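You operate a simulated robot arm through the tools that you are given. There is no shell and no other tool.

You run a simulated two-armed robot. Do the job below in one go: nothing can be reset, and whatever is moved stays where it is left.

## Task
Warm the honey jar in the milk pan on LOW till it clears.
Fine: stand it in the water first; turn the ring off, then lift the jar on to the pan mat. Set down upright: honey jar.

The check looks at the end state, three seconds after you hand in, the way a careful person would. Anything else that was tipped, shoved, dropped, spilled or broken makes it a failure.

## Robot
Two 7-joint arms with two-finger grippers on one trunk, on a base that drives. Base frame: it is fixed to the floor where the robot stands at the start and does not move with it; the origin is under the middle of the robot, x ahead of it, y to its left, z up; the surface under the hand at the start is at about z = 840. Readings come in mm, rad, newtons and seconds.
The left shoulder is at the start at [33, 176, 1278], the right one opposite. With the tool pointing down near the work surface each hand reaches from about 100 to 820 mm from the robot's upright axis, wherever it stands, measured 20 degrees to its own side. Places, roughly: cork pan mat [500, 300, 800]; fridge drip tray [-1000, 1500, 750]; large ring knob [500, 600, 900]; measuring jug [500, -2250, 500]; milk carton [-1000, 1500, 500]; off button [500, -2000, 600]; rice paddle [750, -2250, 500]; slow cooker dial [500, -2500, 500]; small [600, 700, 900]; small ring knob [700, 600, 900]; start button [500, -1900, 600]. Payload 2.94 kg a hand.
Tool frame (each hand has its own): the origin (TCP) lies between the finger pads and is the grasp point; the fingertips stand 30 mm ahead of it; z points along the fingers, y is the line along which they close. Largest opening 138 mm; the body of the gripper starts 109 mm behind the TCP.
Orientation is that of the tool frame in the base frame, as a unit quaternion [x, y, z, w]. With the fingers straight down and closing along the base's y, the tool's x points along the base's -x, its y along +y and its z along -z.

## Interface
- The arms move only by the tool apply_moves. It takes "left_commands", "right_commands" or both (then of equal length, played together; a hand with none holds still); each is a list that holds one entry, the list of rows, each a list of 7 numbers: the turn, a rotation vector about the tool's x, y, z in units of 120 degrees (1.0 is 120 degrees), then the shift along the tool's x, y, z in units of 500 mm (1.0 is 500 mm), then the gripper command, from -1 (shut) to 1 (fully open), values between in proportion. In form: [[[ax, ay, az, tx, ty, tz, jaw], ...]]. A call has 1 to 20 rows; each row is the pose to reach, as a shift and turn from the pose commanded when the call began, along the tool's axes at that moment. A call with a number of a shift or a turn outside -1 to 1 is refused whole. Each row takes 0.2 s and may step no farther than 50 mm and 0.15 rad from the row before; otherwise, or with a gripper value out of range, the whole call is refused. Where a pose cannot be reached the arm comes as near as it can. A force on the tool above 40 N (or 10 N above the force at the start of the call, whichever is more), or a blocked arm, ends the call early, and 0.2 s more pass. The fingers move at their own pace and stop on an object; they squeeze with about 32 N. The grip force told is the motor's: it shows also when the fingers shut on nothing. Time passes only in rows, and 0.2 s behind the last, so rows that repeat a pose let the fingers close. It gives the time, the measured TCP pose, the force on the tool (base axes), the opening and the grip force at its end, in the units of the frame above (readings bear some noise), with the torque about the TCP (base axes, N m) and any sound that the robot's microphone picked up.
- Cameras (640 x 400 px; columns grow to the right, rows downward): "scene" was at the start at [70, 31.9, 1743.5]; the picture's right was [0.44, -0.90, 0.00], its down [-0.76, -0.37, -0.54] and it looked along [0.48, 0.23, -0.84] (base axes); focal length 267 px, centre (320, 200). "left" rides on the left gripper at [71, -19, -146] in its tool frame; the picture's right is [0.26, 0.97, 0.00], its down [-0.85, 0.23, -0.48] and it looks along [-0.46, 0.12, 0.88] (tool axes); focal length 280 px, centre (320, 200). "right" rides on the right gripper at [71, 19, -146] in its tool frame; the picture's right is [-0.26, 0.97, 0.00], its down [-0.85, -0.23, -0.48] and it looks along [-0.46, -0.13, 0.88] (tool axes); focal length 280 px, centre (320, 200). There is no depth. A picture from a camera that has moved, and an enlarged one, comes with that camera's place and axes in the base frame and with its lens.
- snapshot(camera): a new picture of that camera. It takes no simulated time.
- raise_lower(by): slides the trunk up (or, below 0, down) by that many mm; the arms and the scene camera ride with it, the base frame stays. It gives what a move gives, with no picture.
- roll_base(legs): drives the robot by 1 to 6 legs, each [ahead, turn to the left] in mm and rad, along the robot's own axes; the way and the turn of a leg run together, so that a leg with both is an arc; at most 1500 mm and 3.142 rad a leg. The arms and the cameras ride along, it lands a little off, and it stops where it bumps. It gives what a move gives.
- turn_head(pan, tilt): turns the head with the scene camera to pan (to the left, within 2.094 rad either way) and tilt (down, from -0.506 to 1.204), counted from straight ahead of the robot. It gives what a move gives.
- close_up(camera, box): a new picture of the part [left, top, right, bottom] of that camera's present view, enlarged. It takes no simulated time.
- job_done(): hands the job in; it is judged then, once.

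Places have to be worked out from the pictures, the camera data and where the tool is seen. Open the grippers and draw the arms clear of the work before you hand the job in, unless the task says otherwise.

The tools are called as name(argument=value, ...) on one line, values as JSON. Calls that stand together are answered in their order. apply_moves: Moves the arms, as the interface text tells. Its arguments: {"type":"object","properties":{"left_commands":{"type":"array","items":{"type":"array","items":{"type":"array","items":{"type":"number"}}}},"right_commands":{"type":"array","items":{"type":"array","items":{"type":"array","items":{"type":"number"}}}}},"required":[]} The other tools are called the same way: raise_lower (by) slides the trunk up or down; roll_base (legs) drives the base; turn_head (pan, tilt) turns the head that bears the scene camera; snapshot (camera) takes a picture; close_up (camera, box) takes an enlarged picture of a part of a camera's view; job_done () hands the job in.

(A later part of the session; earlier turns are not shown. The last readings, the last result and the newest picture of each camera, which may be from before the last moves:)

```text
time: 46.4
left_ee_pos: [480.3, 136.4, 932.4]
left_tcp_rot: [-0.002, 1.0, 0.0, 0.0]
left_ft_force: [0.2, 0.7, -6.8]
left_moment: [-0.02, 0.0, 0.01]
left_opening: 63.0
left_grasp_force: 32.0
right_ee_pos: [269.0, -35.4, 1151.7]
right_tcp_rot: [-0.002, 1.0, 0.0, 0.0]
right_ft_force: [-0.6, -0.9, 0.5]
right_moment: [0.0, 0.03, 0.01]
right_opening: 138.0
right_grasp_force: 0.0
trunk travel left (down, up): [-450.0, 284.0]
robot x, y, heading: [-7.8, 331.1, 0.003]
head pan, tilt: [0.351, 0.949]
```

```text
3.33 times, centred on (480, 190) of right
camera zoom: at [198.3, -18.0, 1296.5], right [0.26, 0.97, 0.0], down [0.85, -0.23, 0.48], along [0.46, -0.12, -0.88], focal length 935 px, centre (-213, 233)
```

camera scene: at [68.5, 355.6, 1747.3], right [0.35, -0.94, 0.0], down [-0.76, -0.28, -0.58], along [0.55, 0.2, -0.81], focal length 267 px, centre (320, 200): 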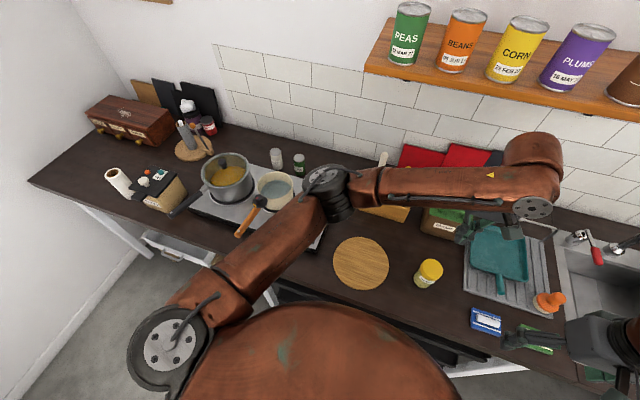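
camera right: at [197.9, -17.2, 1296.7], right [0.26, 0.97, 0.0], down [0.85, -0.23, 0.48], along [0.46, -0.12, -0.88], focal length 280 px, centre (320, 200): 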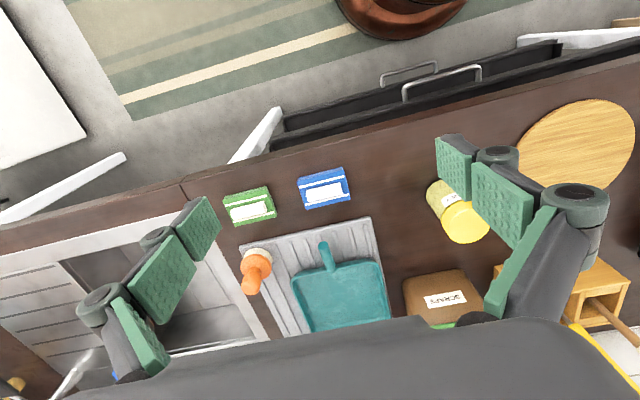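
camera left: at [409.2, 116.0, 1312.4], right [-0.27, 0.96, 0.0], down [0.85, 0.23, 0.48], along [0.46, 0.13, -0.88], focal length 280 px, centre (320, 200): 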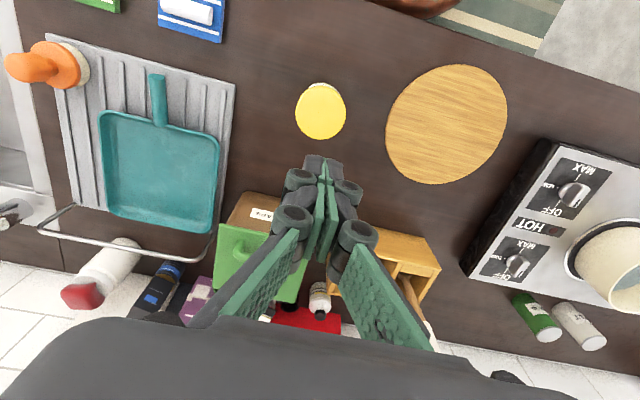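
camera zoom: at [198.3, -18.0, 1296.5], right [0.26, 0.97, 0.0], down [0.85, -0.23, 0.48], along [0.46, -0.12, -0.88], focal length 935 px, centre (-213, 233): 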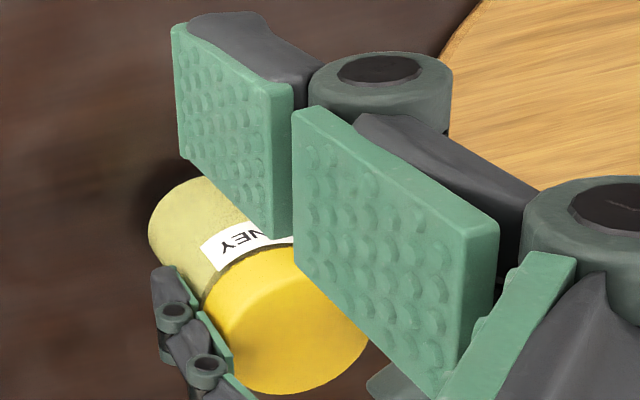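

The jar holds steady with no creep, so the earlier slip came from lifting too fast. I lift with a gentle ramp of at most about 10 mm per row.

apply_moves(left_commands=[[[0, 0, 0, 0, 0, -0.004, -1], [0, 0, 0, 0, 0, -0.01, -1], [0, 0, 0, 0, 0, -0.018, -1], [0, 0, 0, 0, 0, -0.028, -1], [0, 0, 0, 0, 0, -0.04, -1], [0, 0, 0, 0, 0, -0.054, -1], [0, 0, 0, 0, 0, -0.068, -1], [0, 0, 0, 0, 0, -0.082, -1], [0, 0, 0, 0, 0, -0.096, -1], [0, 0, 0, 0, 0, -0.108, -1], [0, 0, 0, 0, 0, -0.118, -1], [0, 0, 0, 0, 0, -0.126, -1], [0, 0, 0, 0, 0, -0.132, -1], [0, 0, 0, 0, 0, -0.136, -1]]])

close_up(camera="left", box=[220, 100, 420, 280])

```text
time: 49.4
left_ee_pos: [479.8, 137.9, 1001.6]
left_tcp_rot: [-0.001, 1.0, 0.0, 0.0]
left_ft_force: [-0.2, -0.5, -7.0]
left_moment: [0.0, 0.02, 0.0]
left_opening: 62.8
left_grasp_force: 32.2
right_ee_pos: [268.6, -35.7, 1151.6]
right_tcp_rot: [-0.002, 1.0, 0.001, 0.001]
right_ft_force: [-0.3, -0.6, 0.3]
right_moment: [0.0, 0.0, -0.01]
right_opening: 137.8
right_grasp_force: 0.0
trunk travel left (down, up): [-450.0, 284.0]
robot x, y, heading: [-1.0, 334.0, 0.005]
head pan, tilt: [0.351, 0.949]
```

```text
2.22 times, centred on (320, 190) of left
camera zoom: at [409.1, 118.6, 1147.2], right [-0.27, 0.96, 0.0], down [0.85, 0.23, 0.48], along [0.46, 0.13, -0.88], focal length 623 px, centre (320, 222)
```

zoom: 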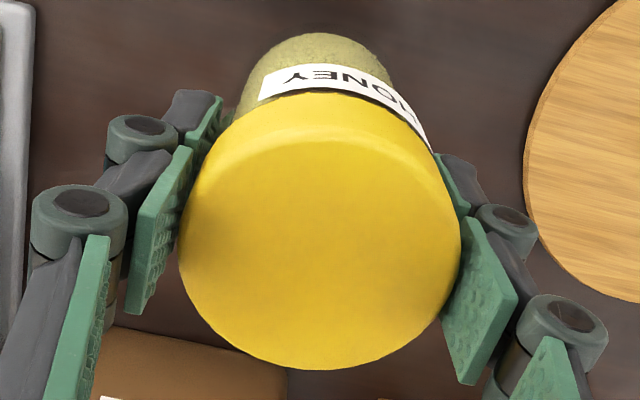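

Identical jar pose in the jaws, with a 7 N load. I continue up to about 1140.

apply_moves(left_commands=[[[0, 0, 0, 0, 0, -0.005, -1], [0, 0, 0, 0, 0, -0.014, -1], [0, 0, 0, 0, 0, -0.026, -1], [0, 0, 0, 0, 0, -0.042, -1], [0, 0, 0, 0, 0, -0.06, -1], [0, 0, 0, 0, 0, -0.08, -1], [0, 0, 0, 0, 0, -0.1, -1], [0, 0, 0, 0, 0, -0.12, -1], [0, 0, 0, 0, 0, -0.14, -1], [0, 0, 0, 0, 0, -0.16, -1], [0, 0, 0, 0, 0, -0.18, -1], [0, 0, 0, 0, 0, -0.2, -1], [0, 0, 0, 0, 0, -0.22, -1], [0, 0, 0, 0, 0, -0.238, -1], [0, 0, 0, 0, 0, -0.254, -1], [0, 0, 0, 0, 0, -0.268, -1], [0, 0, 0, 0, 0, -0.278, -1], [0, 0, 0, 0, 0, -0.284, -1], [0, 0, 0, 0, 0, -0.286, -1]]])

close_up(camera="left", box=[220, 100, 420, 280])

```text
time: 53.4
left_ee_pos: [479.3, 137.3, 1143.1]
left_tcp_rot: [-0.002, 1.0, 0.0, -0.001]
left_ft_force: [0.8, 0.1, -7.2]
left_moment: [-0.02, 0.02, -0.02]
left_opening: 62.9
left_grasp_force: 32.2
right_ee_pos: [267.5, -36.6, 1150.1]
right_tcp_rot: [-0.001, 1.0, 0.0, 0.0]
right_ft_force: [0.0, -0.8, -0.1]
right_moment: [-0.01, 0.0, 0.0]
right_opening: 138.2
right_grasp_force: 0.1
trunk travel left (down, up): [-450.0, 284.0]
robot x, y, heading: [-4.3, 329.8, 0.001]
head pan, tilt: [0.351, 0.949]
```

```text
2.22 times, centred on (320, 190) of left
camera zoom: at [409.4, 118.7, 1290.0], right [-0.27, 0.96, 0.0], down [0.85, 0.23, 0.48], along [0.46, 0.13, -0.88], focal length 623 px, centre (320, 222)
```

zoom: 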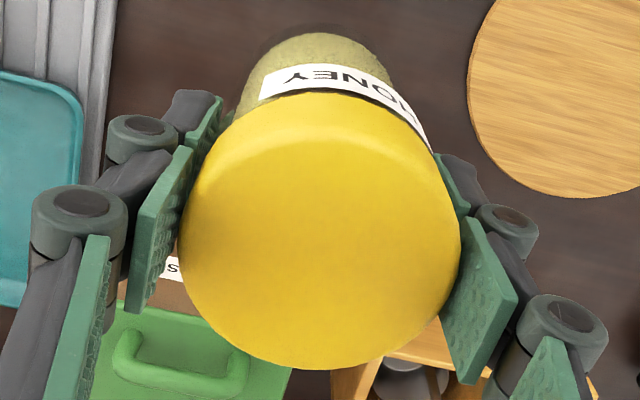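

Steady. I carry the jar smoothly leftward at this height, stopping short of the pan, to measure the pan from here.

apply_moves(left_commands=[[[0, 0, 0, 0, 0.01, 0, -1], [0, 0, 0, 0, 0.03, 0, -1], [0, 0, 0, 0, 0.06, 0, -1], [0, 0, 0, 0, 0.1, 0, -1], [0, 0, 0, 0, 0.15, 0, -1], [0, 0, 0, 0, 0.2, 0, -1], [0, 0, 0, 0, 0.25, 0, -1], [0, 0, 0, 0, 0.3, 0, -1], [0, 0, 0, 0, 0.35, 0, -1], [0, 0, 0, 0, 0.4, 0, -1], [0, 0, 0, 0, 0.45, 0, -1], [0, 0, 0, 0, 0.5, 0, -1], [0, 0, 0, 0, 0.55, 0, -1], [0, 0, 0, 0, 0.6, 0, -1], [0, 0, 0, 0, 0.65, 0, -1], [0, 0, 0, 0, 0.7, 0, -1], [0, 0, 0, 0, 0.74, 0, -1], [0, 0, 0, 0, 0.77, 0, -1], [0, 0, 0, 0, 0.79, 0, -1], [0, 0, 0, 0, 0.8, 0, -1]]])

snapshot(camera="left")

snapshot(camera="scene")

close_up(camera="scene", box=[180, 140, 360, 260])

close_up(camera="left", box=[380, 60, 640, 260])

```text
time: 57.6
left_ee_pos: [477.9, 538.8, 1145.2]
left_tcp_rot: [-0.001, 1.0, 0.0, 0.0]
left_ft_force: [0.2, 0.5, -5.9]
left_moment: [0.02, 0.04, -0.02]
left_opening: 62.9
left_grasp_force: 32.1
right_ee_pos: [268.6, -34.9, 1151.1]
right_tcp_rot: [-0.003, 1.0, 0.0, 0.0]
right_ft_force: [-0.3, 0.5, 0.1]
right_moment: [-0.02, 0.03, 0.01]
right_opening: 138.1
right_grasp_force: 0.1
trunk travel left (down, up): [-450.0, 284.0]
robot x, y, heading: [-9.5, 331.4, 0.002]
head pan, tilt: [0.351, 0.949]
```

```text
taken
camera left: at [407.7, 519.6, 1289.8], right [-0.26, 0.96, 0.0], down [0.85, 0.23, 0.48], along [0.46, 0.13, -0.88], focal length 280 px, centre (320, 200)
```

left: 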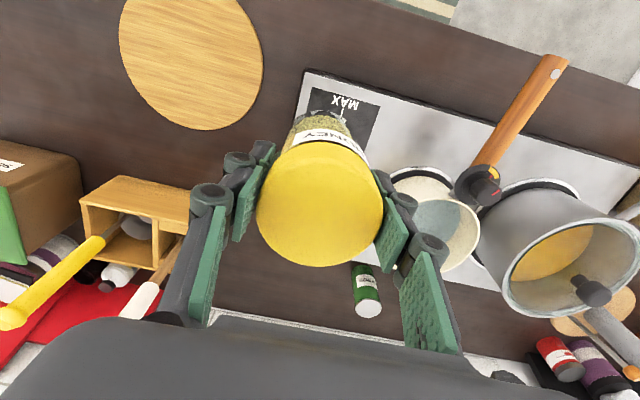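

```text
taken
camera scene: at [69.0, 356.8, 1747.2], right [0.35, -0.94, 0.0], down [-0.76, -0.28, -0.58], along [0.55, 0.2, -0.81], focal length 267 px, centre (320, 200)
```

scene: 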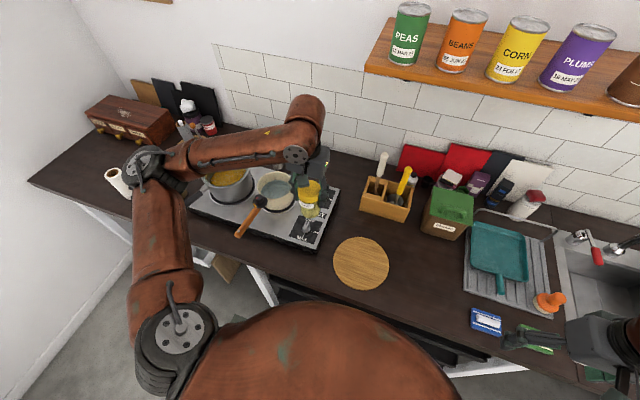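

```text
3.33 times, centred on (270, 200) of scene
camera zoom: at [69.0, 356.8, 1747.2], right [0.35, -0.94, 0.0], down [-0.76, -0.28, -0.58], along [0.55, 0.2, -0.81], focal length 891 px, centre (487, 200)
```

zoom: 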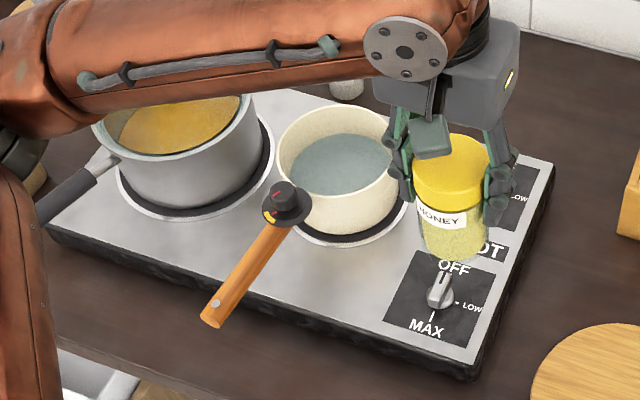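

```text
2.00 times, centred on (510, 160) of left
camera zoom: at [407.7, 519.6, 1289.8], right [-0.26, 0.96, 0.0], down [0.85, 0.23, 0.48], along [0.46, 0.13, -0.88], focal length 561 px, centre (-60, 280)
```

zoom: 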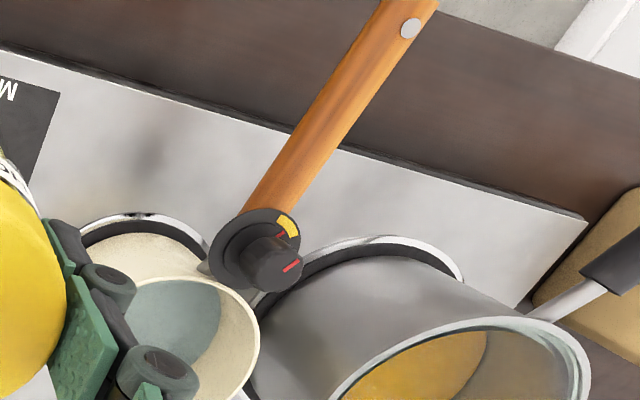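

The pan rim centre works out at about [594, 731] with z ≈ 955 and an inner radius of about 64 mm. The black dial on the handle at [504, 748] is clear of the fingers. I carry the jar over the pan, staying high.

apply_moves(left_commands=[[[0, 0, 0, -0.004, 0.007, 0, -1], [0, 0, 0, -0.013, 0.021, 0, -1], [0, 0, 0, -0.028, 0.046, 0, -1], [0, 0, 0, -0.048, 0.079, 0, -1], [0, 0, 0, -0.072, 0.119, 0, -1], [0, 0, 0, -0.096, 0.158, 0, -1], [0, 0, 0, -0.12, 0.198, 0, -1], [0, 0, 0, -0.144, 0.237, 0, -1], [0, 0, 0, -0.168, 0.277, 0, -1], [0, 0, 0, -0.19, 0.313, 0, -1], [0, 0, 0, -0.208, 0.342, 0, -1], [0, 0, 0, -0.22, 0.362, 0, -1], [0, 0, 0, -0.228, 0.375, 0, -1], [0, 0, 0, -0.231, 0.38, 0, -1], [0, 0, 0, -0.231, 0.38, 0, -1]]])

snapshot(camera="left")

close_up(camera="scene", box=[180, 120, 360, 240])

```text
time: 60.8
left_ee_pos: [594.0, 729.2, 1145.2]
left_tcp_rot: [-0.001, 1.0, 0.0, -0.001]
left_ft_force: [-0.8, 0.2, -6.1]
left_moment: [-0.02, 0.0, 0.0]
left_opening: 63.0
left_grasp_force: 31.9
right_ee_pos: [268.2, -34.7, 1150.7]
right_tcp_rot: [-0.002, 1.0, 0.001, 0.0]
right_ft_force: [0.5, 0.5, -0.5]
right_moment: [0.0, 0.03, 0.01]
right_opening: 138.1
right_grasp_force: 0.0
trunk travel left (down, up): [-450.0, 284.0]
robot x, y, heading: [-7.3, 330.6, 0.003]
head pan, tilt: [0.351, 0.949]
```

```text
taken
camera left: at [523.6, 710.2, 1291.2], right [-0.27, 0.96, 0.0], down [0.85, 0.23, 0.47], along [0.46, 0.13, -0.88], focal length 280 px, centre (320, 200)
```

left: 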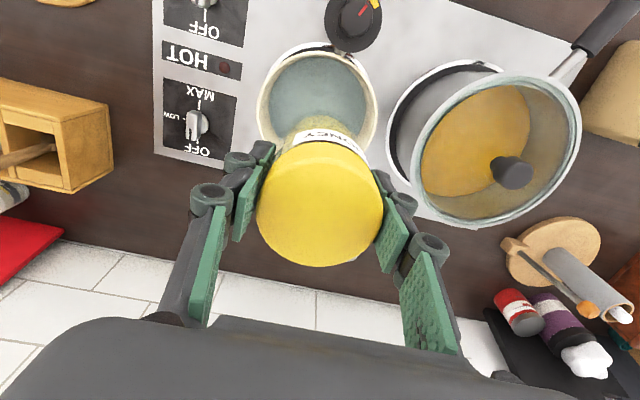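

```text
3.33 times, centred on (270, 180) of scene
camera zoom: at [69.2, 357.0, 1747.2], right [0.35, -0.94, 0.0], down [-0.76, -0.28, -0.58], along [0.55, 0.2, -0.81], focal length 891 px, centre (487, 267)
```

zoom: 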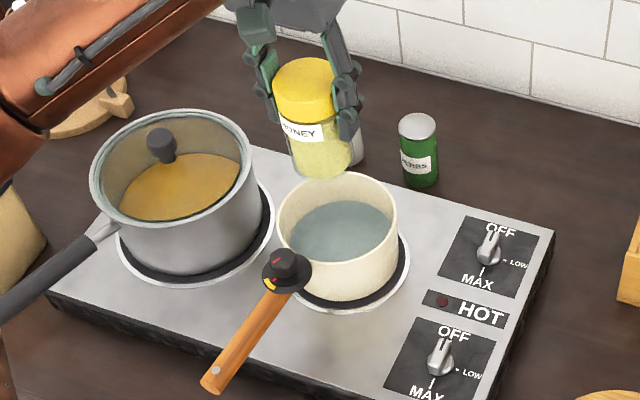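

Now the rim is fully visible in both views: centre about [581, 722], z ≈ 986, outer diameter about 129. I shift by (-12, -7) mm and lower so that the jar bottom stays just above the rim for a check.

apply_moves(left_commands=[[[0, 0, 0, 0.006, -0.004, 0, -1], [0, 0, 0, 0.016, -0.01, 0.002, -1], [0, 0, 0, 0.024, -0.014, 0.01, -1], [0, 0, 0, 0.024, -0.014, 0.025, -1], [0, 0, 0, 0.024, -0.014, 0.045, -1], [0, 0, 0, 0.024, -0.014, 0.065, -1], [0, 0, 0, 0.024, -0.014, 0.083, -1], [0, 0, 0, 0.024, -0.014, 0.095, -1], [0, 0, 0, 0.024, -0.014, 0.1, -1], [0, 0, 0, 0.024, -0.014, 0.1, -1]]])

snapshot(camera="left")

close_up(camera="scene", box=[180, 120, 360, 240])

```text
time: 63.0
left_ee_pos: [581.5, 722.1, 1095.9]
left_tcp_rot: [-0.002, 1.0, 0.001, 0.0]
left_ft_force: [-0.2, 0.3, -6.4]
left_moment: [-0.01, -0.02, 0.0]
left_opening: 63.0
left_grasp_force: 32.0
right_ee_pos: [268.6, -34.6, 1151.7]
right_tcp_rot: [-0.001, 1.0, 0.0, -0.001]
right_ft_force: [-0.1, -0.7, 0.3]
right_moment: [-0.01, 0.02, 0.0]
right_opening: 137.9
right_grasp_force: 0.0
trunk travel left (down, up): [-450.0, 284.0]
robot x, y, heading: [-9.9, 335.5, 0.004]
head pan, tilt: [0.351, 0.949]
```

```text
taken
camera left: at [510.8, 702.7, 1239.8], right [-0.26, 0.96, 0.0], down [0.85, 0.23, 0.48], along [0.46, 0.13, -0.88], focal length 280 px, centre (320, 200)
```

left: 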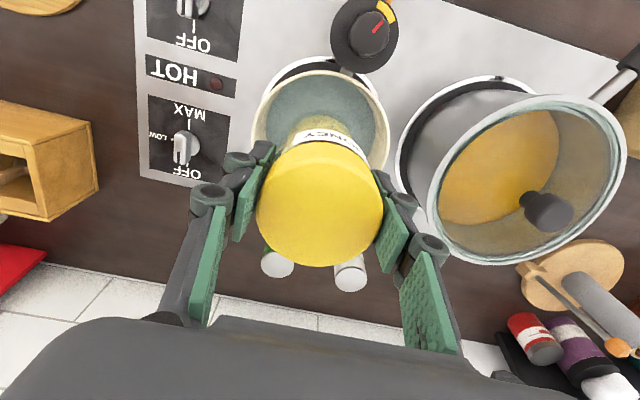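

```text
3.33 times, centred on (270, 180) of scene
camera zoom: at [69.2, 357.0, 1747.2], right [0.35, -0.94, 0.0], down [-0.76, -0.28, -0.58], along [0.55, 0.2, -0.81], focal length 891 px, centre (487, 267)
```

zoom: 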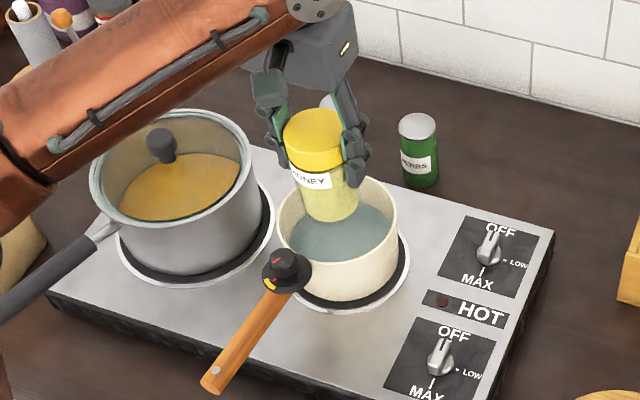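

Both views show the jar centred in the rim to within a few mm. I lower it slowly into the pan, stopping above the expected floor contact (TCP z ≈ 993).

apply_moves(left_commands=[[[0, 0, 0, 0.002, 0, 0.006, -1], [0, 0, 0, 0.004, 0, 0.016, -1], [0, 0, 0, 0.004, 0, 0.03, -1], [0, 0, 0, 0.004, 0, 0.046, -1], [0, 0, 0, 0.004, 0, 0.062, -1], [0, 0, 0, 0.004, 0, 0.078, -1], [0, 0, 0, 0.004, 0, 0.094, -1], [0, 0, 0, 0.004, 0, 0.11, -1], [0, 0, 0, 0.004, 0, 0.126, -1], [0, 0, 0, 0.004, 0, 0.14, -1], [0, 0, 0, 0.004, 0, 0.152, -1], [0, 0, 0, 0.004, 0, 0.16, -1], [0, 0, 0, 0.004, 0, 0.166, -1], [0, 0, 0, 0.004, 0, 0.168, -1]]])

snapshot(camera="left")

close_up(camera="scene", box=[180, 120, 360, 240])

```text
time: 66.0
left_ee_pos: [579.2, 721.3, 1011.5]
left_tcp_rot: [0.0, 1.0, 0.0, -0.001]
left_ft_force: [0.6, 0.2, -5.9]
left_moment: [0.03, 0.01, -0.01]
left_opening: 62.9
left_grasp_force: 32.0
right_ee_pos: [268.6, -35.3, 1151.7]
right_tcp_rot: [-0.002, 1.0, 0.0, 0.0]
right_ft_force: [-0.4, 0.4, 0.1]
right_moment: [0.02, 0.01, 0.02]
right_opening: 138.0
right_grasp_force: 0.1
trunk travel left (down, up): [-450.0, 284.0]
robot x, y, heading: [-5.8, 328.3, 0.003]
head pan, tilt: [0.351, 0.949]
```

```text
taken
camera left: at [508.9, 702.1, 1156.4], right [-0.26, 0.96, 0.0], down [0.85, 0.23, 0.47], along [0.46, 0.13, -0.88], focal length 280 px, centre (320, 200)
```

left: 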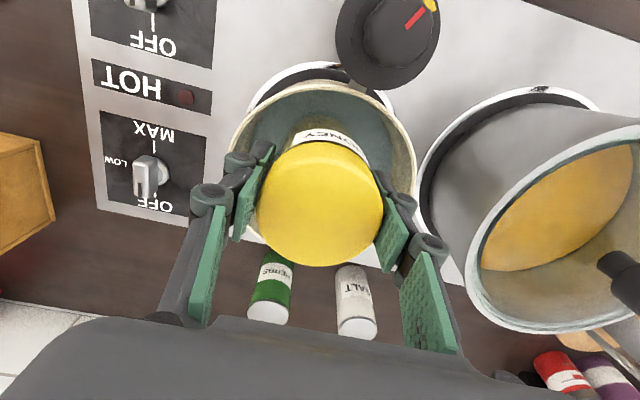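

```text
3.33 times, centred on (270, 180) of scene
camera zoom: at [69.2, 357.0, 1747.2], right [0.35, -0.94, 0.0], down [-0.76, -0.28, -0.58], along [0.55, 0.2, -0.81], focal length 891 px, centre (487, 267)
```

zoom: 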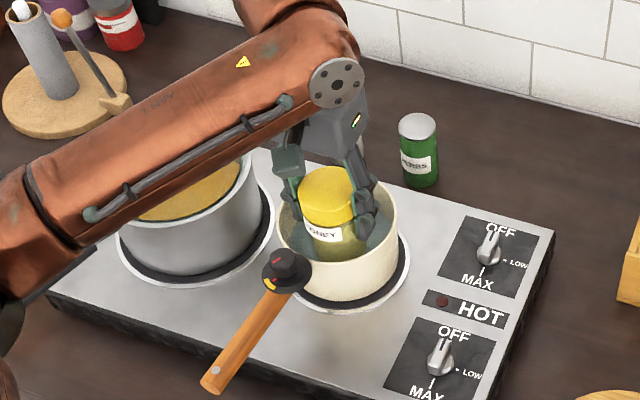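

The jar is well inside, the dial disc is clear, and the load is still about 6 N. I creep down in 2 mm steps, watching for the load to ease.

apply_moves(left_commands=[[[0, 0, 0, 0, 0, 0.004, -1], [0, 0, 0, 0, 0, 0.008, -1], [0, 0, 0, 0, 0, 0.012, -1], [0, 0, 0, 0, 0, 0.016, -1], [0, 0, 0, 0, 0, 0.02, -1], [0, 0, 0, 0, 0, 0.024, -1], [0, 0, 0, 0, 0, 0.026, -1]]])

```text
time: 67.6
left_ee_pos: [579.9, 721.6, 996.4]
left_tcp_rot: [-0.001, 1.0, 0.0, -0.002]
left_ft_force: [0.2, -1.3, -6.7]
left_moment: [-0.01, 0.03, 0.01]
left_opening: 63.1
left_grasp_force: 31.8
right_ee_pos: [268.9, -33.0, 1151.1]
right_tcp_rot: [-0.002, 1.0, 0.0, 0.0]
right_ft_force: [0.5, 0.1, 0.2]
right_moment: [-0.01, 0.03, 0.01]
right_opening: 137.9
right_grasp_force: 0.1
trunk travel left (down, up): [-450.0, 284.0]
robot x, y, heading: [-4.3, 327.8, 0.002]
head pan, tilt: [0.351, 0.949]
```

Still hanging freely at z ≈ 996. I continue in smaller steps.

apply_moves(left_commands=[[[0, 0, 0, 0, 0, 0.002, -1], [0, 0, 0, 0, 0, 0.004, -1], [0, 0, 0, 0, 0, 0.006, -1], [0, 0, 0, 0, 0, 0.008, -1]]])

```text
time: 68.6
left_ee_pos: [579.1, 721.7, 994.1]
left_tcp_rot: [-0.002, 1.0, 0.0, 0.0]
left_ft_force: [-0.3, 0.4, -6.0]
left_moment: [0.03, -0.01, -0.01]
left_opening: 63.0
left_grasp_force: 32.4
right_ee_pos: [269.4, -35.4, 1151.2]
right_tcp_rot: [-0.002, 1.0, -0.001, 0.0]
right_ft_force: [0.5, -0.1, 0.4]
right_moment: [0.02, -0.02, 0.01]
right_opening: 138.2
right_grasp_force: 0.0
trunk travel left (down, up): [-450.0, 284.0]
robot x, y, heading: [-4.9, 331.3, 0.007]
head pan, tilt: [0.351, 0.949]
```

apply_moves(left_commands=[[[0, 0, 0, 0, 0, 0.002, -1], [0, 0, 0, 0, 0, 0.004, -1], [0, 0, 0, 0, 0, 0.006, -1], [0, 0, 0, 0, 0, 0.008, -1]]])

```text
time: 69.6
left_ee_pos: [579.9, 722.2, 989.1]
left_tcp_rot: [-0.002, 1.0, 0.001, 0.0]
left_ft_force: [-0.7, 0.2, 0.0]
left_moment: [0.07, 0.19, 0.03]
left_opening: 62.9
left_grasp_force: 31.5
right_ee_pos: [268.2, -35.7, 1152.1]
right_tcp_rot: [-0.002, 1.0, 0.0, 0.0]
right_ft_force: [-0.5, 0.4, -0.2]
right_moment: [0.0, -0.04, 0.01]
right_opening: 138.2
right_grasp_force: 0.0
trunk travel left (down, up): [-450.0, 284.0]
robot x, y, heading: [-5.3, 331.2, 0.003]
head pan, tilt: [0.351, 0.949]
```

The load went to 0 at z ≈ 989, so the jar stands on the pan floor. I check the view, then open the fingers only a little inside the pan.

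snapshot(camera="left")

apply_moves(left_commands=[[[0, 0, 0, 0, 0, 0, -0.05], [0, 0, 0, 0, 0, 0, 0.0], [0, 0, 0, 0, 0, 0, 0.05], [0, 0, 0, 0, 0, 0, 0.1], [0, 0, 0, 0, 0, 0, 0.12], [0, 0, 0, 0, 0, 0, 0.12]]])

snapshot(camera="left")

close_up(camera="scene", box=[210, 150, 330, 230])

```text
taken
camera left: at [509.1, 702.8, 1135.4], right [-0.26, 0.96, 0.0], down [0.85, 0.23, 0.48], along [0.46, 0.13, -0.88], focal length 280 px, centre (320, 200)
```

left: 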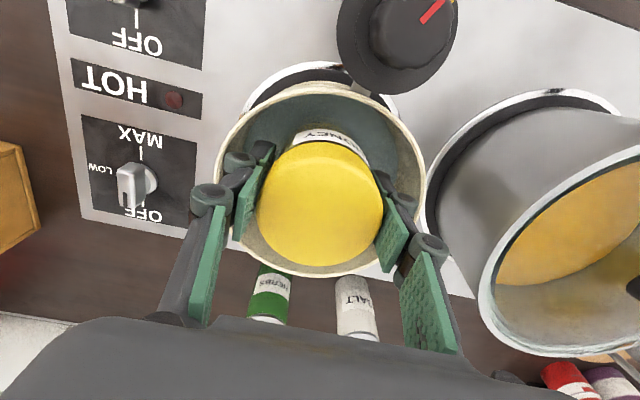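

```text
time: 71.0
left_ee_pos: [579.5, 722.4, 989.2]
left_tcp_rot: [-0.002, 1.0, 0.0, 0.0]
left_ft_force: [0.1, 0.1, -0.6]
left_moment: [0.01, -0.02, 0.01]
left_opening: 77.3
left_grasp_force: 0.0
right_ee_pos: [266.4, -34.3, 1150.8]
right_tcp_rot: [-0.002, 1.0, -0.001, 0.0]
right_ft_force: [-1.1, 0.3, 0.3]
right_moment: [0.01, 0.02, -0.02]
right_opening: 137.6
right_grasp_force: 0.1
trunk travel left (down, up): [-450.0, 284.0]
robot x, y, heading: [-8.6, 333.5, 0.004]
head pan, tilt: [0.351, 0.949]
```

```text
taken
camera left: at [509.0, 702.6, 1134.7], right [-0.27, 0.96, 0.0], down [0.85, 0.23, 0.48], along [0.46, 0.13, -0.88], focal length 280 px, centre (320, 200)
```

left: 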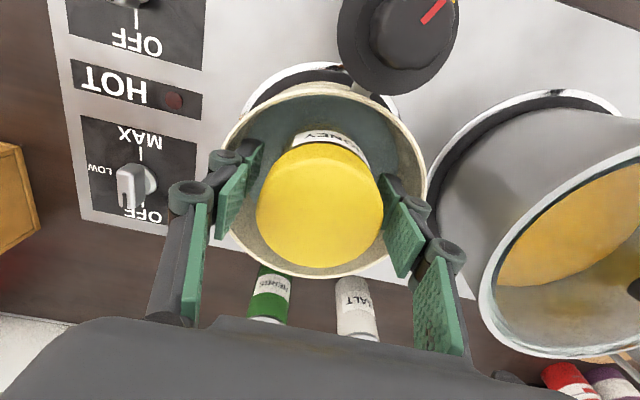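

```text
5.00 times, centred on (270, 190) of scene
camera zoom: at [68.5, 356.5, 1747.3], right [0.35, -0.94, 0.0], down [-0.76, -0.28, -0.58], along [0.55, 0.2, -0.81], focal length 1337 px, centre (570, 250)
```

zoom: 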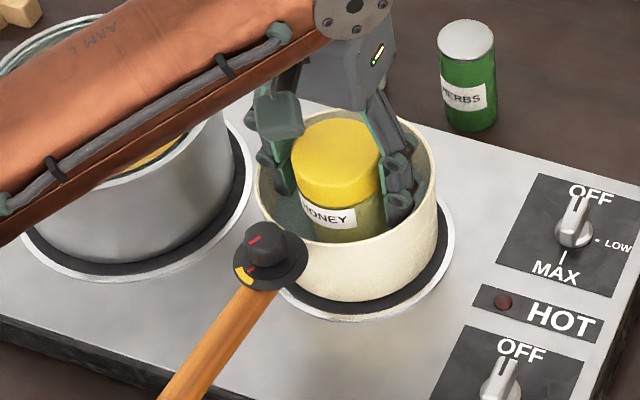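

The jar stands free, upright and centred. I rise straight out to about z 1140.

apply_moves(left_commands=[[[0, 0, 0, 0, 0, -0.01, 0.12], [0, 0, 0, 0, 0, -0.03, 0.12], [0, 0, 0, 0, 0, -0.06, 0.12], [0, 0, 0, 0, 0, -0.1, 0.12], [0, 0, 0, 0, 0, -0.15, 0.12], [0, 0, 0, 0, 0, -0.2, 0.12], [0, 0, 0, 0, 0, -0.25, 0.12], [0, 0, 0, 0, 0, -0.29, 0.12], [0, 0, 0, 0, 0, -0.3, 0.12]]])

snapshot(camera="left")

close_up(camera="scene", box=[210, 150, 345, 240])

```text
time: 73.0
left_ee_pos: [579.9, 721.9, 1138.3]
left_tcp_rot: [-0.002, 1.0, 0.0, 0.0]
left_ft_force: [0.5, -0.2, 0.5]
left_moment: [-0.01, 0.02, 0.0]
left_opening: 77.6
left_grasp_force: 0.0
right_ee_pos: [268.8, -35.0, 1151.6]
right_tcp_rot: [-0.002, 1.0, -0.001, 0.0]
right_ft_force: [-0.2, 0.4, 0.0]
right_moment: [0.01, 0.02, 0.01]
right_opening: 138.0
right_grasp_force: 0.0
trunk travel left (down, up): [-450.0, 284.0]
robot x, y, heading: [-6.6, 330.9, 0.003]
head pan, tilt: [0.351, 0.949]
```

```text
taken
camera left: at [509.4, 702.3, 1284.8], right [-0.27, 0.96, 0.0], down [0.85, 0.23, 0.48], along [0.46, 0.13, -0.88], focal length 280 px, centre (320, 200)
```

left: 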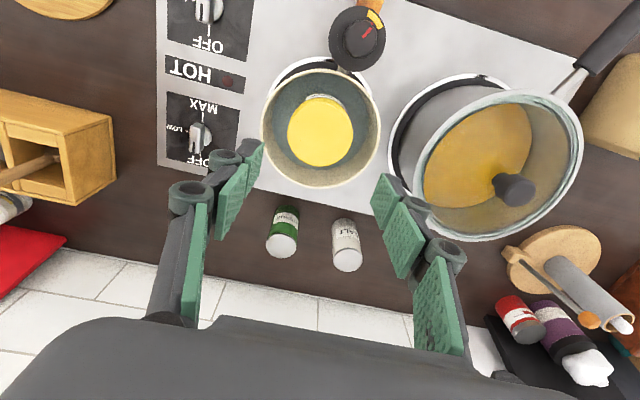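

```text
4.44 times, centred on (278, 195) of scene
camera zoom: at [68.8, 356.7, 1747.2], right [0.35, -0.94, 0.0], down [-0.76, -0.28, -0.58], along [0.55, 0.2, -0.81], focal length 1188 px, centre (509, 222)
```

zoom: 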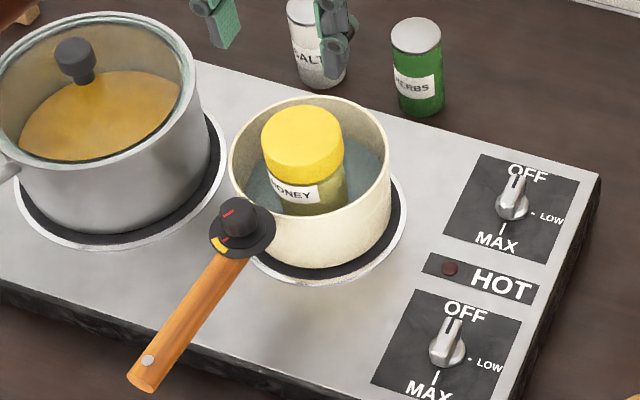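

The jar stands in the water, centred and upright. Now I move the left hand over the rear (small ring) knob near [652, 572], opening narrower, to see the knob precisely.

apply_moves(left_commands=[[[0, 0, 0, -0.03, -0.06, 0, 0.0], [0, 0, 0, -0.06, -0.12, 0.0, -0.1], [0, 0, 0, -0.09, -0.18, 0.01, -0.2], [0, 0, 0, -0.115, -0.24, 0.04, -0.3], [0, 0, 0, -0.135, -0.29, 0.08, -0.3], [0, 0, 0, -0.14, -0.3, 0.12, -0.3], [0, 0, 0, -0.14, -0.3, 0.16, -0.3], [0, 0, 0, -0.14, -0.3, 0.16, -0.3]]])

snapshot(camera="left")

snapshot(camera="scene")

```text
time: 74.8
left_ee_pos: [649.7, 570.9, 1058.1]
left_tcp_rot: [-0.001, 1.0, 0.0, 0.0]
left_ft_force: [0.6, 0.1, -0.1]
left_moment: [-0.03, -0.02, 0.0]
left_opening: 48.3
left_grasp_force: 0.1
right_ee_pos: [269.0, -36.1, 1152.0]
right_tcp_rot: [-0.002, 1.0, 0.0, -0.001]
right_ft_force: [0.4, 0.2, 0.2]
right_moment: [-0.02, 0.02, -0.03]
right_opening: 138.1
right_grasp_force: 0.0
trunk travel left (down, up): [-450.0, 284.0]
robot x, y, heading: [-5.6, 330.3, 0.0]
head pan, tilt: [0.351, 0.949]
```

```text
taken
camera left: at [580.3, 551.9, 1204.6], right [-0.26, 0.96, 0.0], down [0.85, 0.23, 0.48], along [0.46, 0.13, -0.88], focal length 280 px, centre (320, 200)
```

left: 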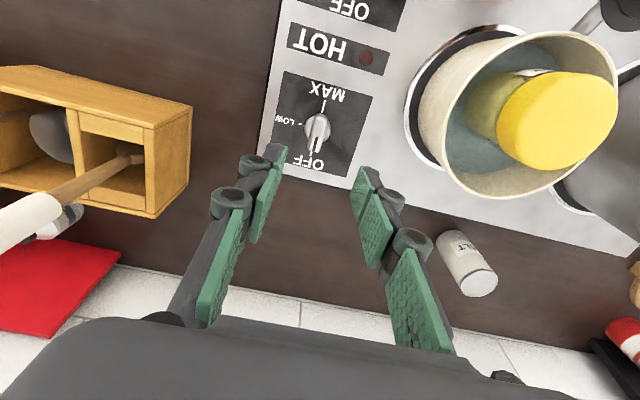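

```text
taken
camera scene: at [68.3, 356.1, 1747.3], right [0.35, -0.94, 0.0], down [-0.76, -0.28, -0.58], along [0.55, 0.2, -0.81], focal length 267 px, centre (320, 200)
```

scene: 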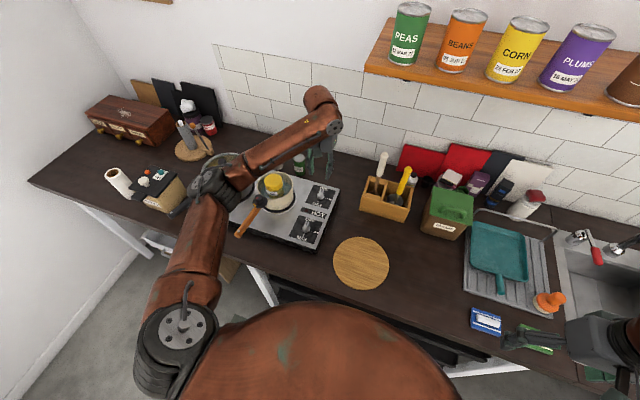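

close_up(camera="left", box=[260, 60, 380, 190])

close_up(camera="scene", box=[285, 165, 345, 225])

```text
3.08 times, centred on (320, 125) of left
camera zoom: at [580.3, 551.9, 1204.6], right [-0.26, 0.96, 0.0], down [0.85, 0.23, 0.48], along [0.46, 0.13, -0.88], focal length 863 px, centre (320, 431)
```

zoom: 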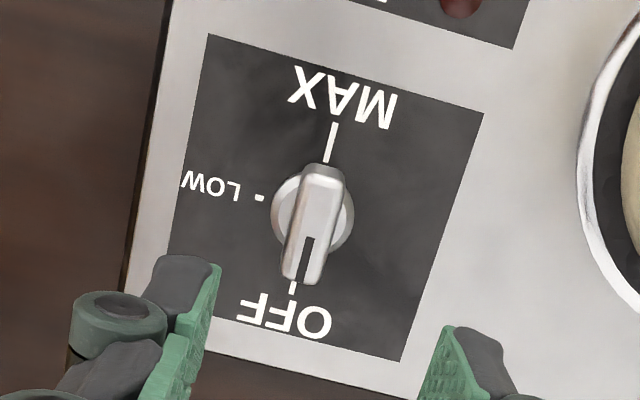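

```text
6.67 times, centred on (315, 195) of scene
camera zoom: at [68.3, 356.1, 1747.3], right [0.35, -0.94, 0.0], down [-0.76, -0.28, -0.58], along [0.55, 0.2, -0.81], focal length 1783 px, centre (353, 233)
```

zoom: 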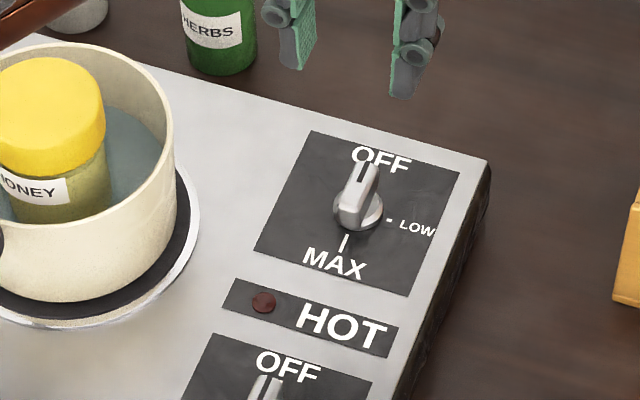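

Relative to the tool axis the knob sits about 6 mm further in x, at about [656, 570]. The bar points to OFF (+x), the LOW dot is on the -y side, so LOW is a clockwise turn of nearly 90°. I descend to z ≈ 965 with the fingers straddling the bar and look again.

apply_moves(left_commands=[[[0, 0, 0, -0.006, -0.001, 0.04, -0.3], [0, 0, 0, -0.012, -0.002, 0.09, -0.3], [0, 0, 0, -0.0125, -0.002, 0.14, -0.3], [0, 0, 0, -0.0125, -0.002, 0.175, -0.3], [0, 0, 0, -0.0125, -0.002, 0.186, -0.3], [0, 0, 0, -0.0125, -0.002, 0.186, -0.3]]])

snapshot(camera="left")

close_up(camera="left", box=[250, 110, 390, 230])

close_up(camera="scene", box=[285, 155, 345, 215])

```text
time: 76.2
left_ee_pos: [657.2, 570.7, 966.0]
left_tcp_rot: [-0.001, 1.0, 0.0, 0.001]
left_ft_force: [0.2, 0.1, -0.3]
left_moment: [-0.01, 0.01, -0.02]
left_opening: 48.2
left_grasp_force: 0.0
right_ee_pos: [266.7, -35.5, 1150.8]
right_tcp_rot: [-0.002, 1.0, 0.0, 0.0]
right_ft_force: [-0.1, -0.5, 0.1]
right_moment: [0.02, 0.0, -0.01]
right_opening: 137.7
right_grasp_force: 0.0
trunk travel left (down, up): [-450.0, 284.0]
robot x, y, heading: [-8.4, 329.3, 0.008]
head pan, tilt: [0.351, 0.949]
```

```text
taken
camera left: at [586.2, 551.7, 1112.3], right [-0.27, 0.96, 0.0], down [0.85, 0.23, 0.48], along [0.46, 0.13, -0.88], focal length 280 px, centre (320, 200)
```

left: 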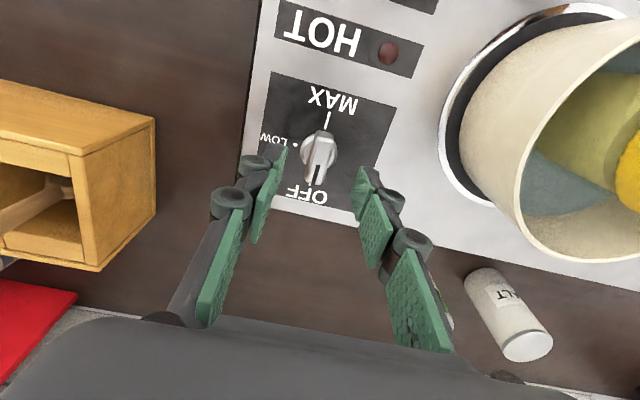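

```text
3.33 times, centred on (320, 170) of left
camera zoom: at [586.2, 551.7, 1112.3], right [-0.27, 0.96, 0.0], down [0.85, 0.23, 0.48], along [0.46, 0.13, -0.88], focal length 935 px, centre (320, 300)
```

zoom: 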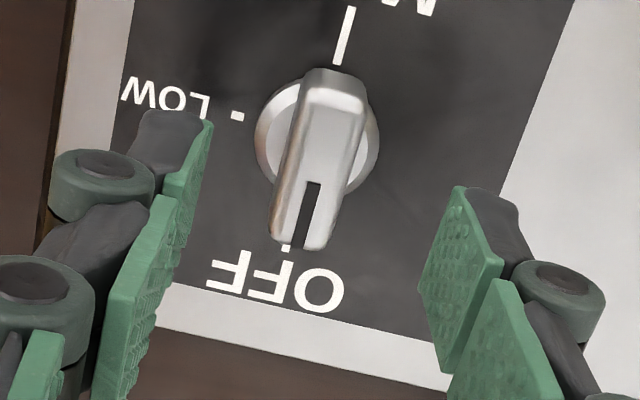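

```text
6.67 times, centred on (315, 185) of scene
camera zoom: at [68.6, 356.4, 1747.3], right [0.35, -0.94, 0.0], down [-0.76, -0.28, -0.58], along [0.55, 0.2, -0.81], focal length 1783 px, centre (353, 300)
```

zoom: 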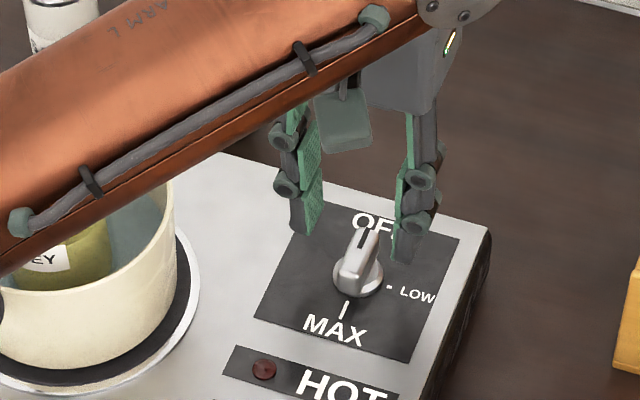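

The knob axis is at about [657, 570.5] with bar top z ≈ 922 and panel z ≈ 894. The tool is aligned already. I descend to TCP z ≈ 937 (tips at about 907) and then close gently on the bar.

apply_moves(left_commands=[[[0, 0, 0, 0, 0, 0.02, -0.3], [0, 0, 0, 0, 0, 0.04, -0.3], [0, 0, 0, 0, 0, 0.052, -0.3], [0, 0, 0, 0, 0, 0.058, -0.3], [0, 0, 0, 0, 0, 0.058, -0.3]]])

close_up(camera="left", box=[250, 110, 390, 230])

close_up(camera="scene", box=[285, 155, 345, 215])

```text
time: 77.4
left_ee_pos: [656.1, 570.5, 937.6]
left_tcp_rot: [-0.002, 1.0, 0.0, 0.0]
left_ft_force: [-0.9, 0.4, -0.3]
left_moment: [0.01, -0.01, -0.01]
left_opening: 48.3
left_grasp_force: 0.2
right_ee_pos: [268.1, -35.6, 1151.5]
right_tcp_rot: [-0.002, 1.0, 0.0, 0.0]
right_ft_force: [-0.4, 0.2, 1.2]
right_moment: [0.01, 0.01, -0.02]
right_opening: 138.1
right_grasp_force: 0.1
trunk travel left (down, up): [-450.0, 284.0]
robot x, y, heading: [-5.0, 330.9, 0.005]
head pan, tilt: [0.351, 0.949]
```

```text
3.33 times, centred on (320, 170) of left
camera zoom: at [585.7, 551.0, 1083.4], right [-0.27, 0.96, 0.0], down [0.85, 0.23, 0.48], along [0.46, 0.13, -0.88], focal length 935 px, centre (320, 300)
```

zoom: 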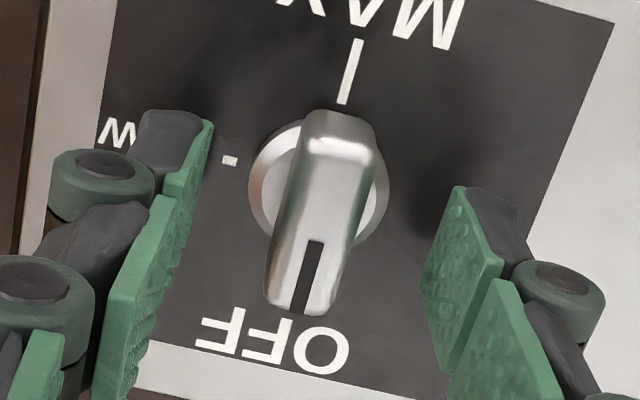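

```text
6.67 times, centred on (315, 185) of scene
camera zoom: at [68.6, 356.3, 1747.3], right [0.35, -0.94, 0.0], down [-0.76, -0.28, -0.58], along [0.55, 0.2, -0.81], focal length 1783 px, centre (353, 300)
```

zoom: 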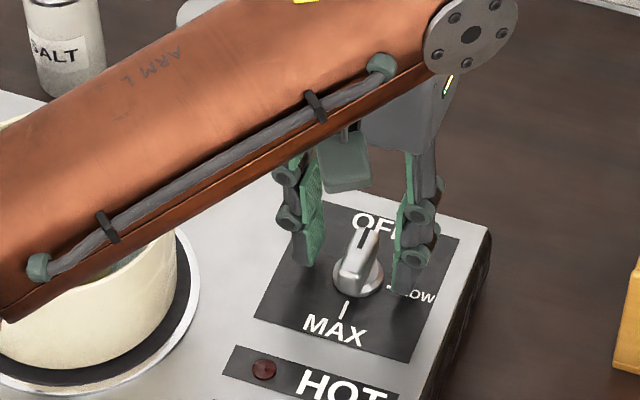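

The fingers straddle the bar evenly. I close slowly on it.

apply_moves(left_commands=[[[0, 0, 0, 0, 0, 0, -0.5], [0, 0, 0, 0, 0, 0, -0.65], [0, 0, 0, 0, 0, 0, -0.75], [0, 0, 0, 0, 0, 0, -0.85], [0, 0, 0, 0, 0, 0, -1], [0, 0, 0, 0, 0, 0, -1], [0, 0, 0, 0, 0, 0, -1]]])

close_up(camera="left", box=[250, 110, 390, 230])

```text
time: 79.0
left_ee_pos: [655.9, 570.2, 937.5]
left_tcp_rot: [-0.001, 1.0, 0.0, 0.0]
left_ft_force: [0.4, -0.9, -0.5]
left_moment: [-0.02, -0.08, 0.02]
left_opening: 14.7
left_grasp_force: 41.2
right_ee_pos: [268.1, -35.1, 1150.7]
right_tcp_rot: [-0.001, 1.0, -0.001, 0.001]
right_ft_force: [0.2, -0.7, 0.8]
right_moment: [-0.01, 0.0, -0.01]
right_opening: 138.0
right_grasp_force: 0.1
trunk travel left (down, up): [-450.0, 284.0]
robot x, y, heading: [-9.2, 329.8, 0.006]
head pan, tilt: [0.351, 0.949]
```

```text
3.33 times, centred on (320, 170) of left
camera zoom: at [585.7, 550.8, 1083.5], right [-0.26, 0.96, 0.0], down [0.85, 0.23, 0.48], along [0.46, 0.13, -0.88], focal length 935 px, centre (320, 300)
```

zoom: 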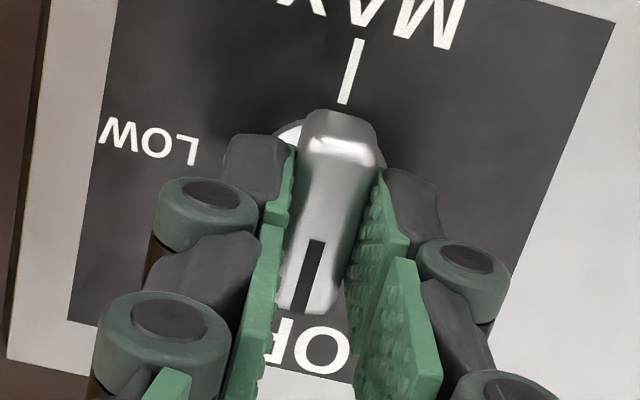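

The bar is gripped at 14.7 mm. I turn clockwise (seen from above) by 31° first and check that the knob follows.

apply_moves(left_commands=[[[0, 0, 0.04, 0, 0, 0, -1], [0, 0, 0.1, 0, 0, 0, -1], [0, 0, 0.16, 0, 0, 0, -1], [0, 0, 0.22, 0, 0, 0, -1], [0, 0, 0.26, 0, 0, 0, -1]]])

close_up(camera="left", box=[250, 110, 390, 230])

close_up(camera="scene", box=[255, 155, 345, 235])

```text
time: 80.2
left_ee_pos: [656.7, 570.9, 937.8]
left_tcp_rot: [0.268, 0.963, 0.001, 0.0]
left_ft_force: [5.3, -5.3, -0.8]
left_moment: [0.18, 0.39, 0.04]
left_opening: 14.6
left_grasp_force: 41.3
right_ee_pos: [268.3, -35.8, 1152.4]
right_tcp_rot: [-0.002, 1.0, 0.0, 0.0]
right_ft_force: [-0.5, -0.5, 0.0]
right_moment: [0.02, 0.0, -0.01]
right_opening: 138.0
right_grasp_force: 0.0
trunk travel left (down, up): [-450.0, 284.0]
robot x, y, heading: [-6.2, 329.0, 0.004]
head pan, tilt: [0.351, 0.949]
```

```text
3.33 times, centred on (320, 170) of left
camera zoom: at [585.8, 590.6, 1083.4], right [0.27, 0.96, 0.0], down [0.85, -0.24, 0.48], along [0.46, -0.13, -0.88], focal length 935 px, centre (320, 300)
```

zoom: 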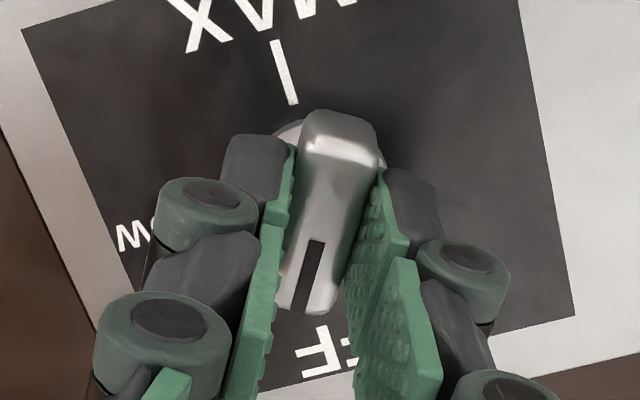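

```text
5.00 times, centred on (300, 195) of scene
camera zoom: at [69.5, 355.6, 1747.3], right [0.35, -0.94, 0.0], down [-0.76, -0.28, -0.58], along [0.55, 0.2, -0.81], focal length 1337 px, centre (420, 225)
```

zoom: 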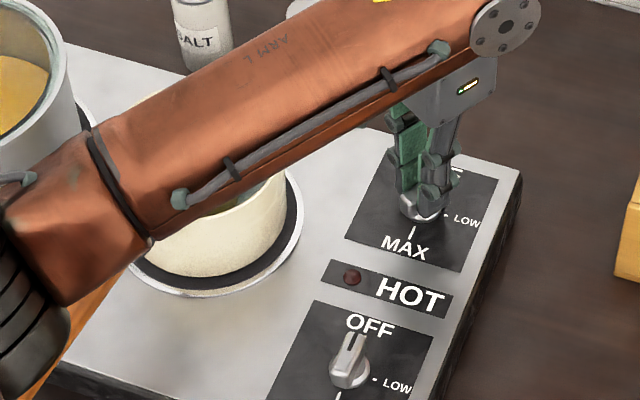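

The knob follows, with only a 5 N side load and the jar and pan untouched. I check the whole arm once and turn the rest to 90° in total, shifting about 1 mm to relieve the side load.

snapshot(camera="scene")

apply_moves(left_commands=[[[0, 0, 0.04, -0.0027, -0.0007, 0, -1], [0, 0, 0.1, -0.0027, -0.0007, 0, -1], [0, 0, 0.16, -0.0027, -0.0007, 0, -1], [0, 0, 0.22, -0.0027, -0.0007, 0, -1], [0, 0, 0.28, -0.0027, -0.0007, 0, -1], [0, 0, 0.34, -0.0027, -0.0007, 0, -1], [0, 0, 0.4, -0.0027, -0.0007, 0, -1], [0, 0, 0.45, -0.0027, -0.0007, 0, -1], [0, 0, 0.49, -0.0027, -0.0007, 0, -1], [0, 0, 0.49, -0.0027, -0.0007, 0, -1]]])

close_up(camera="left", box=[250, 110, 390, 230])

snapshot(camera="scene")

```text
taken
camera scene: at [69.5, 355.6, 1747.3], right [0.35, -0.94, 0.0], down [-0.76, -0.28, -0.58], along [0.55, 0.2, -0.81], focal length 267 px, centre (320, 200)
```

scene: 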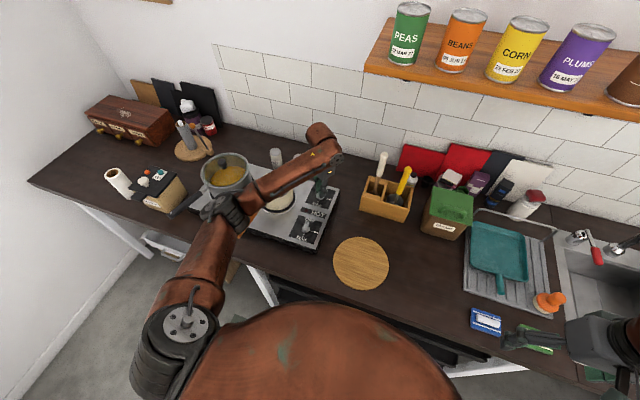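

```text
time: 82.4
left_ee_pos: [656.5, 571.1, 937.8]
left_tcp_rot: [0.707, 0.708, 0.0, 0.0]
left_ft_force: [-3.5, 3.4, 1.8]
left_moment: [0.34, 0.14, 0.01]
left_opening: 14.8
left_grasp_force: 40.8
right_ee_pos: [268.4, -34.7, 1151.5]
right_tcp_rot: [-0.002, 1.0, 0.0, 0.0]
right_ft_force: [0.1, -0.2, -0.3]
right_moment: [-0.01, -0.01, -0.01]
right_opening: 138.2
right_grasp_force: 0.0
trunk travel left (down, up): [-450.0, 284.0]
robot x, y, heading: [-5.4, 334.1, 0.003]
head pan, tilt: [0.351, 0.949]
```

```text
3.33 times, centred on (320, 170) of left
camera zoom: at [637.5, 641.4, 1083.5], right [0.96, 0.26, 0.0], down [0.23, -0.85, 0.48], along [0.13, -0.46, -0.88], focal length 935 px, centre (320, 300)
```

zoom: 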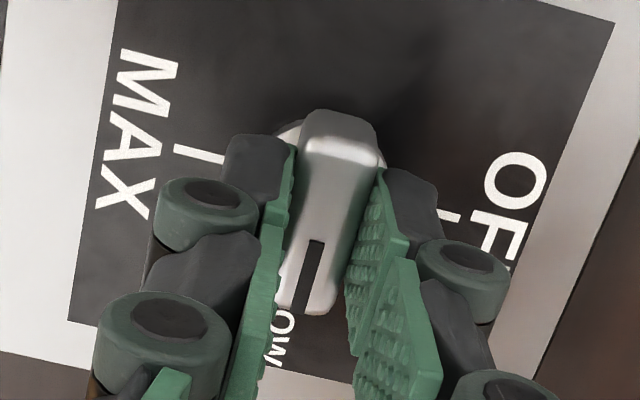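

```text
taken
camera scene: at [67.8, 356.6, 1747.3], right [0.35, -0.94, 0.0], down [-0.76, -0.28, -0.58], along [0.55, 0.2, -0.81], focal length 267 px, centre (320, 200)
```

scene: 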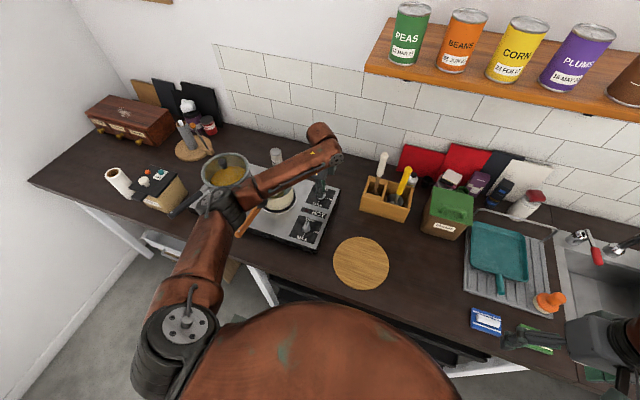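

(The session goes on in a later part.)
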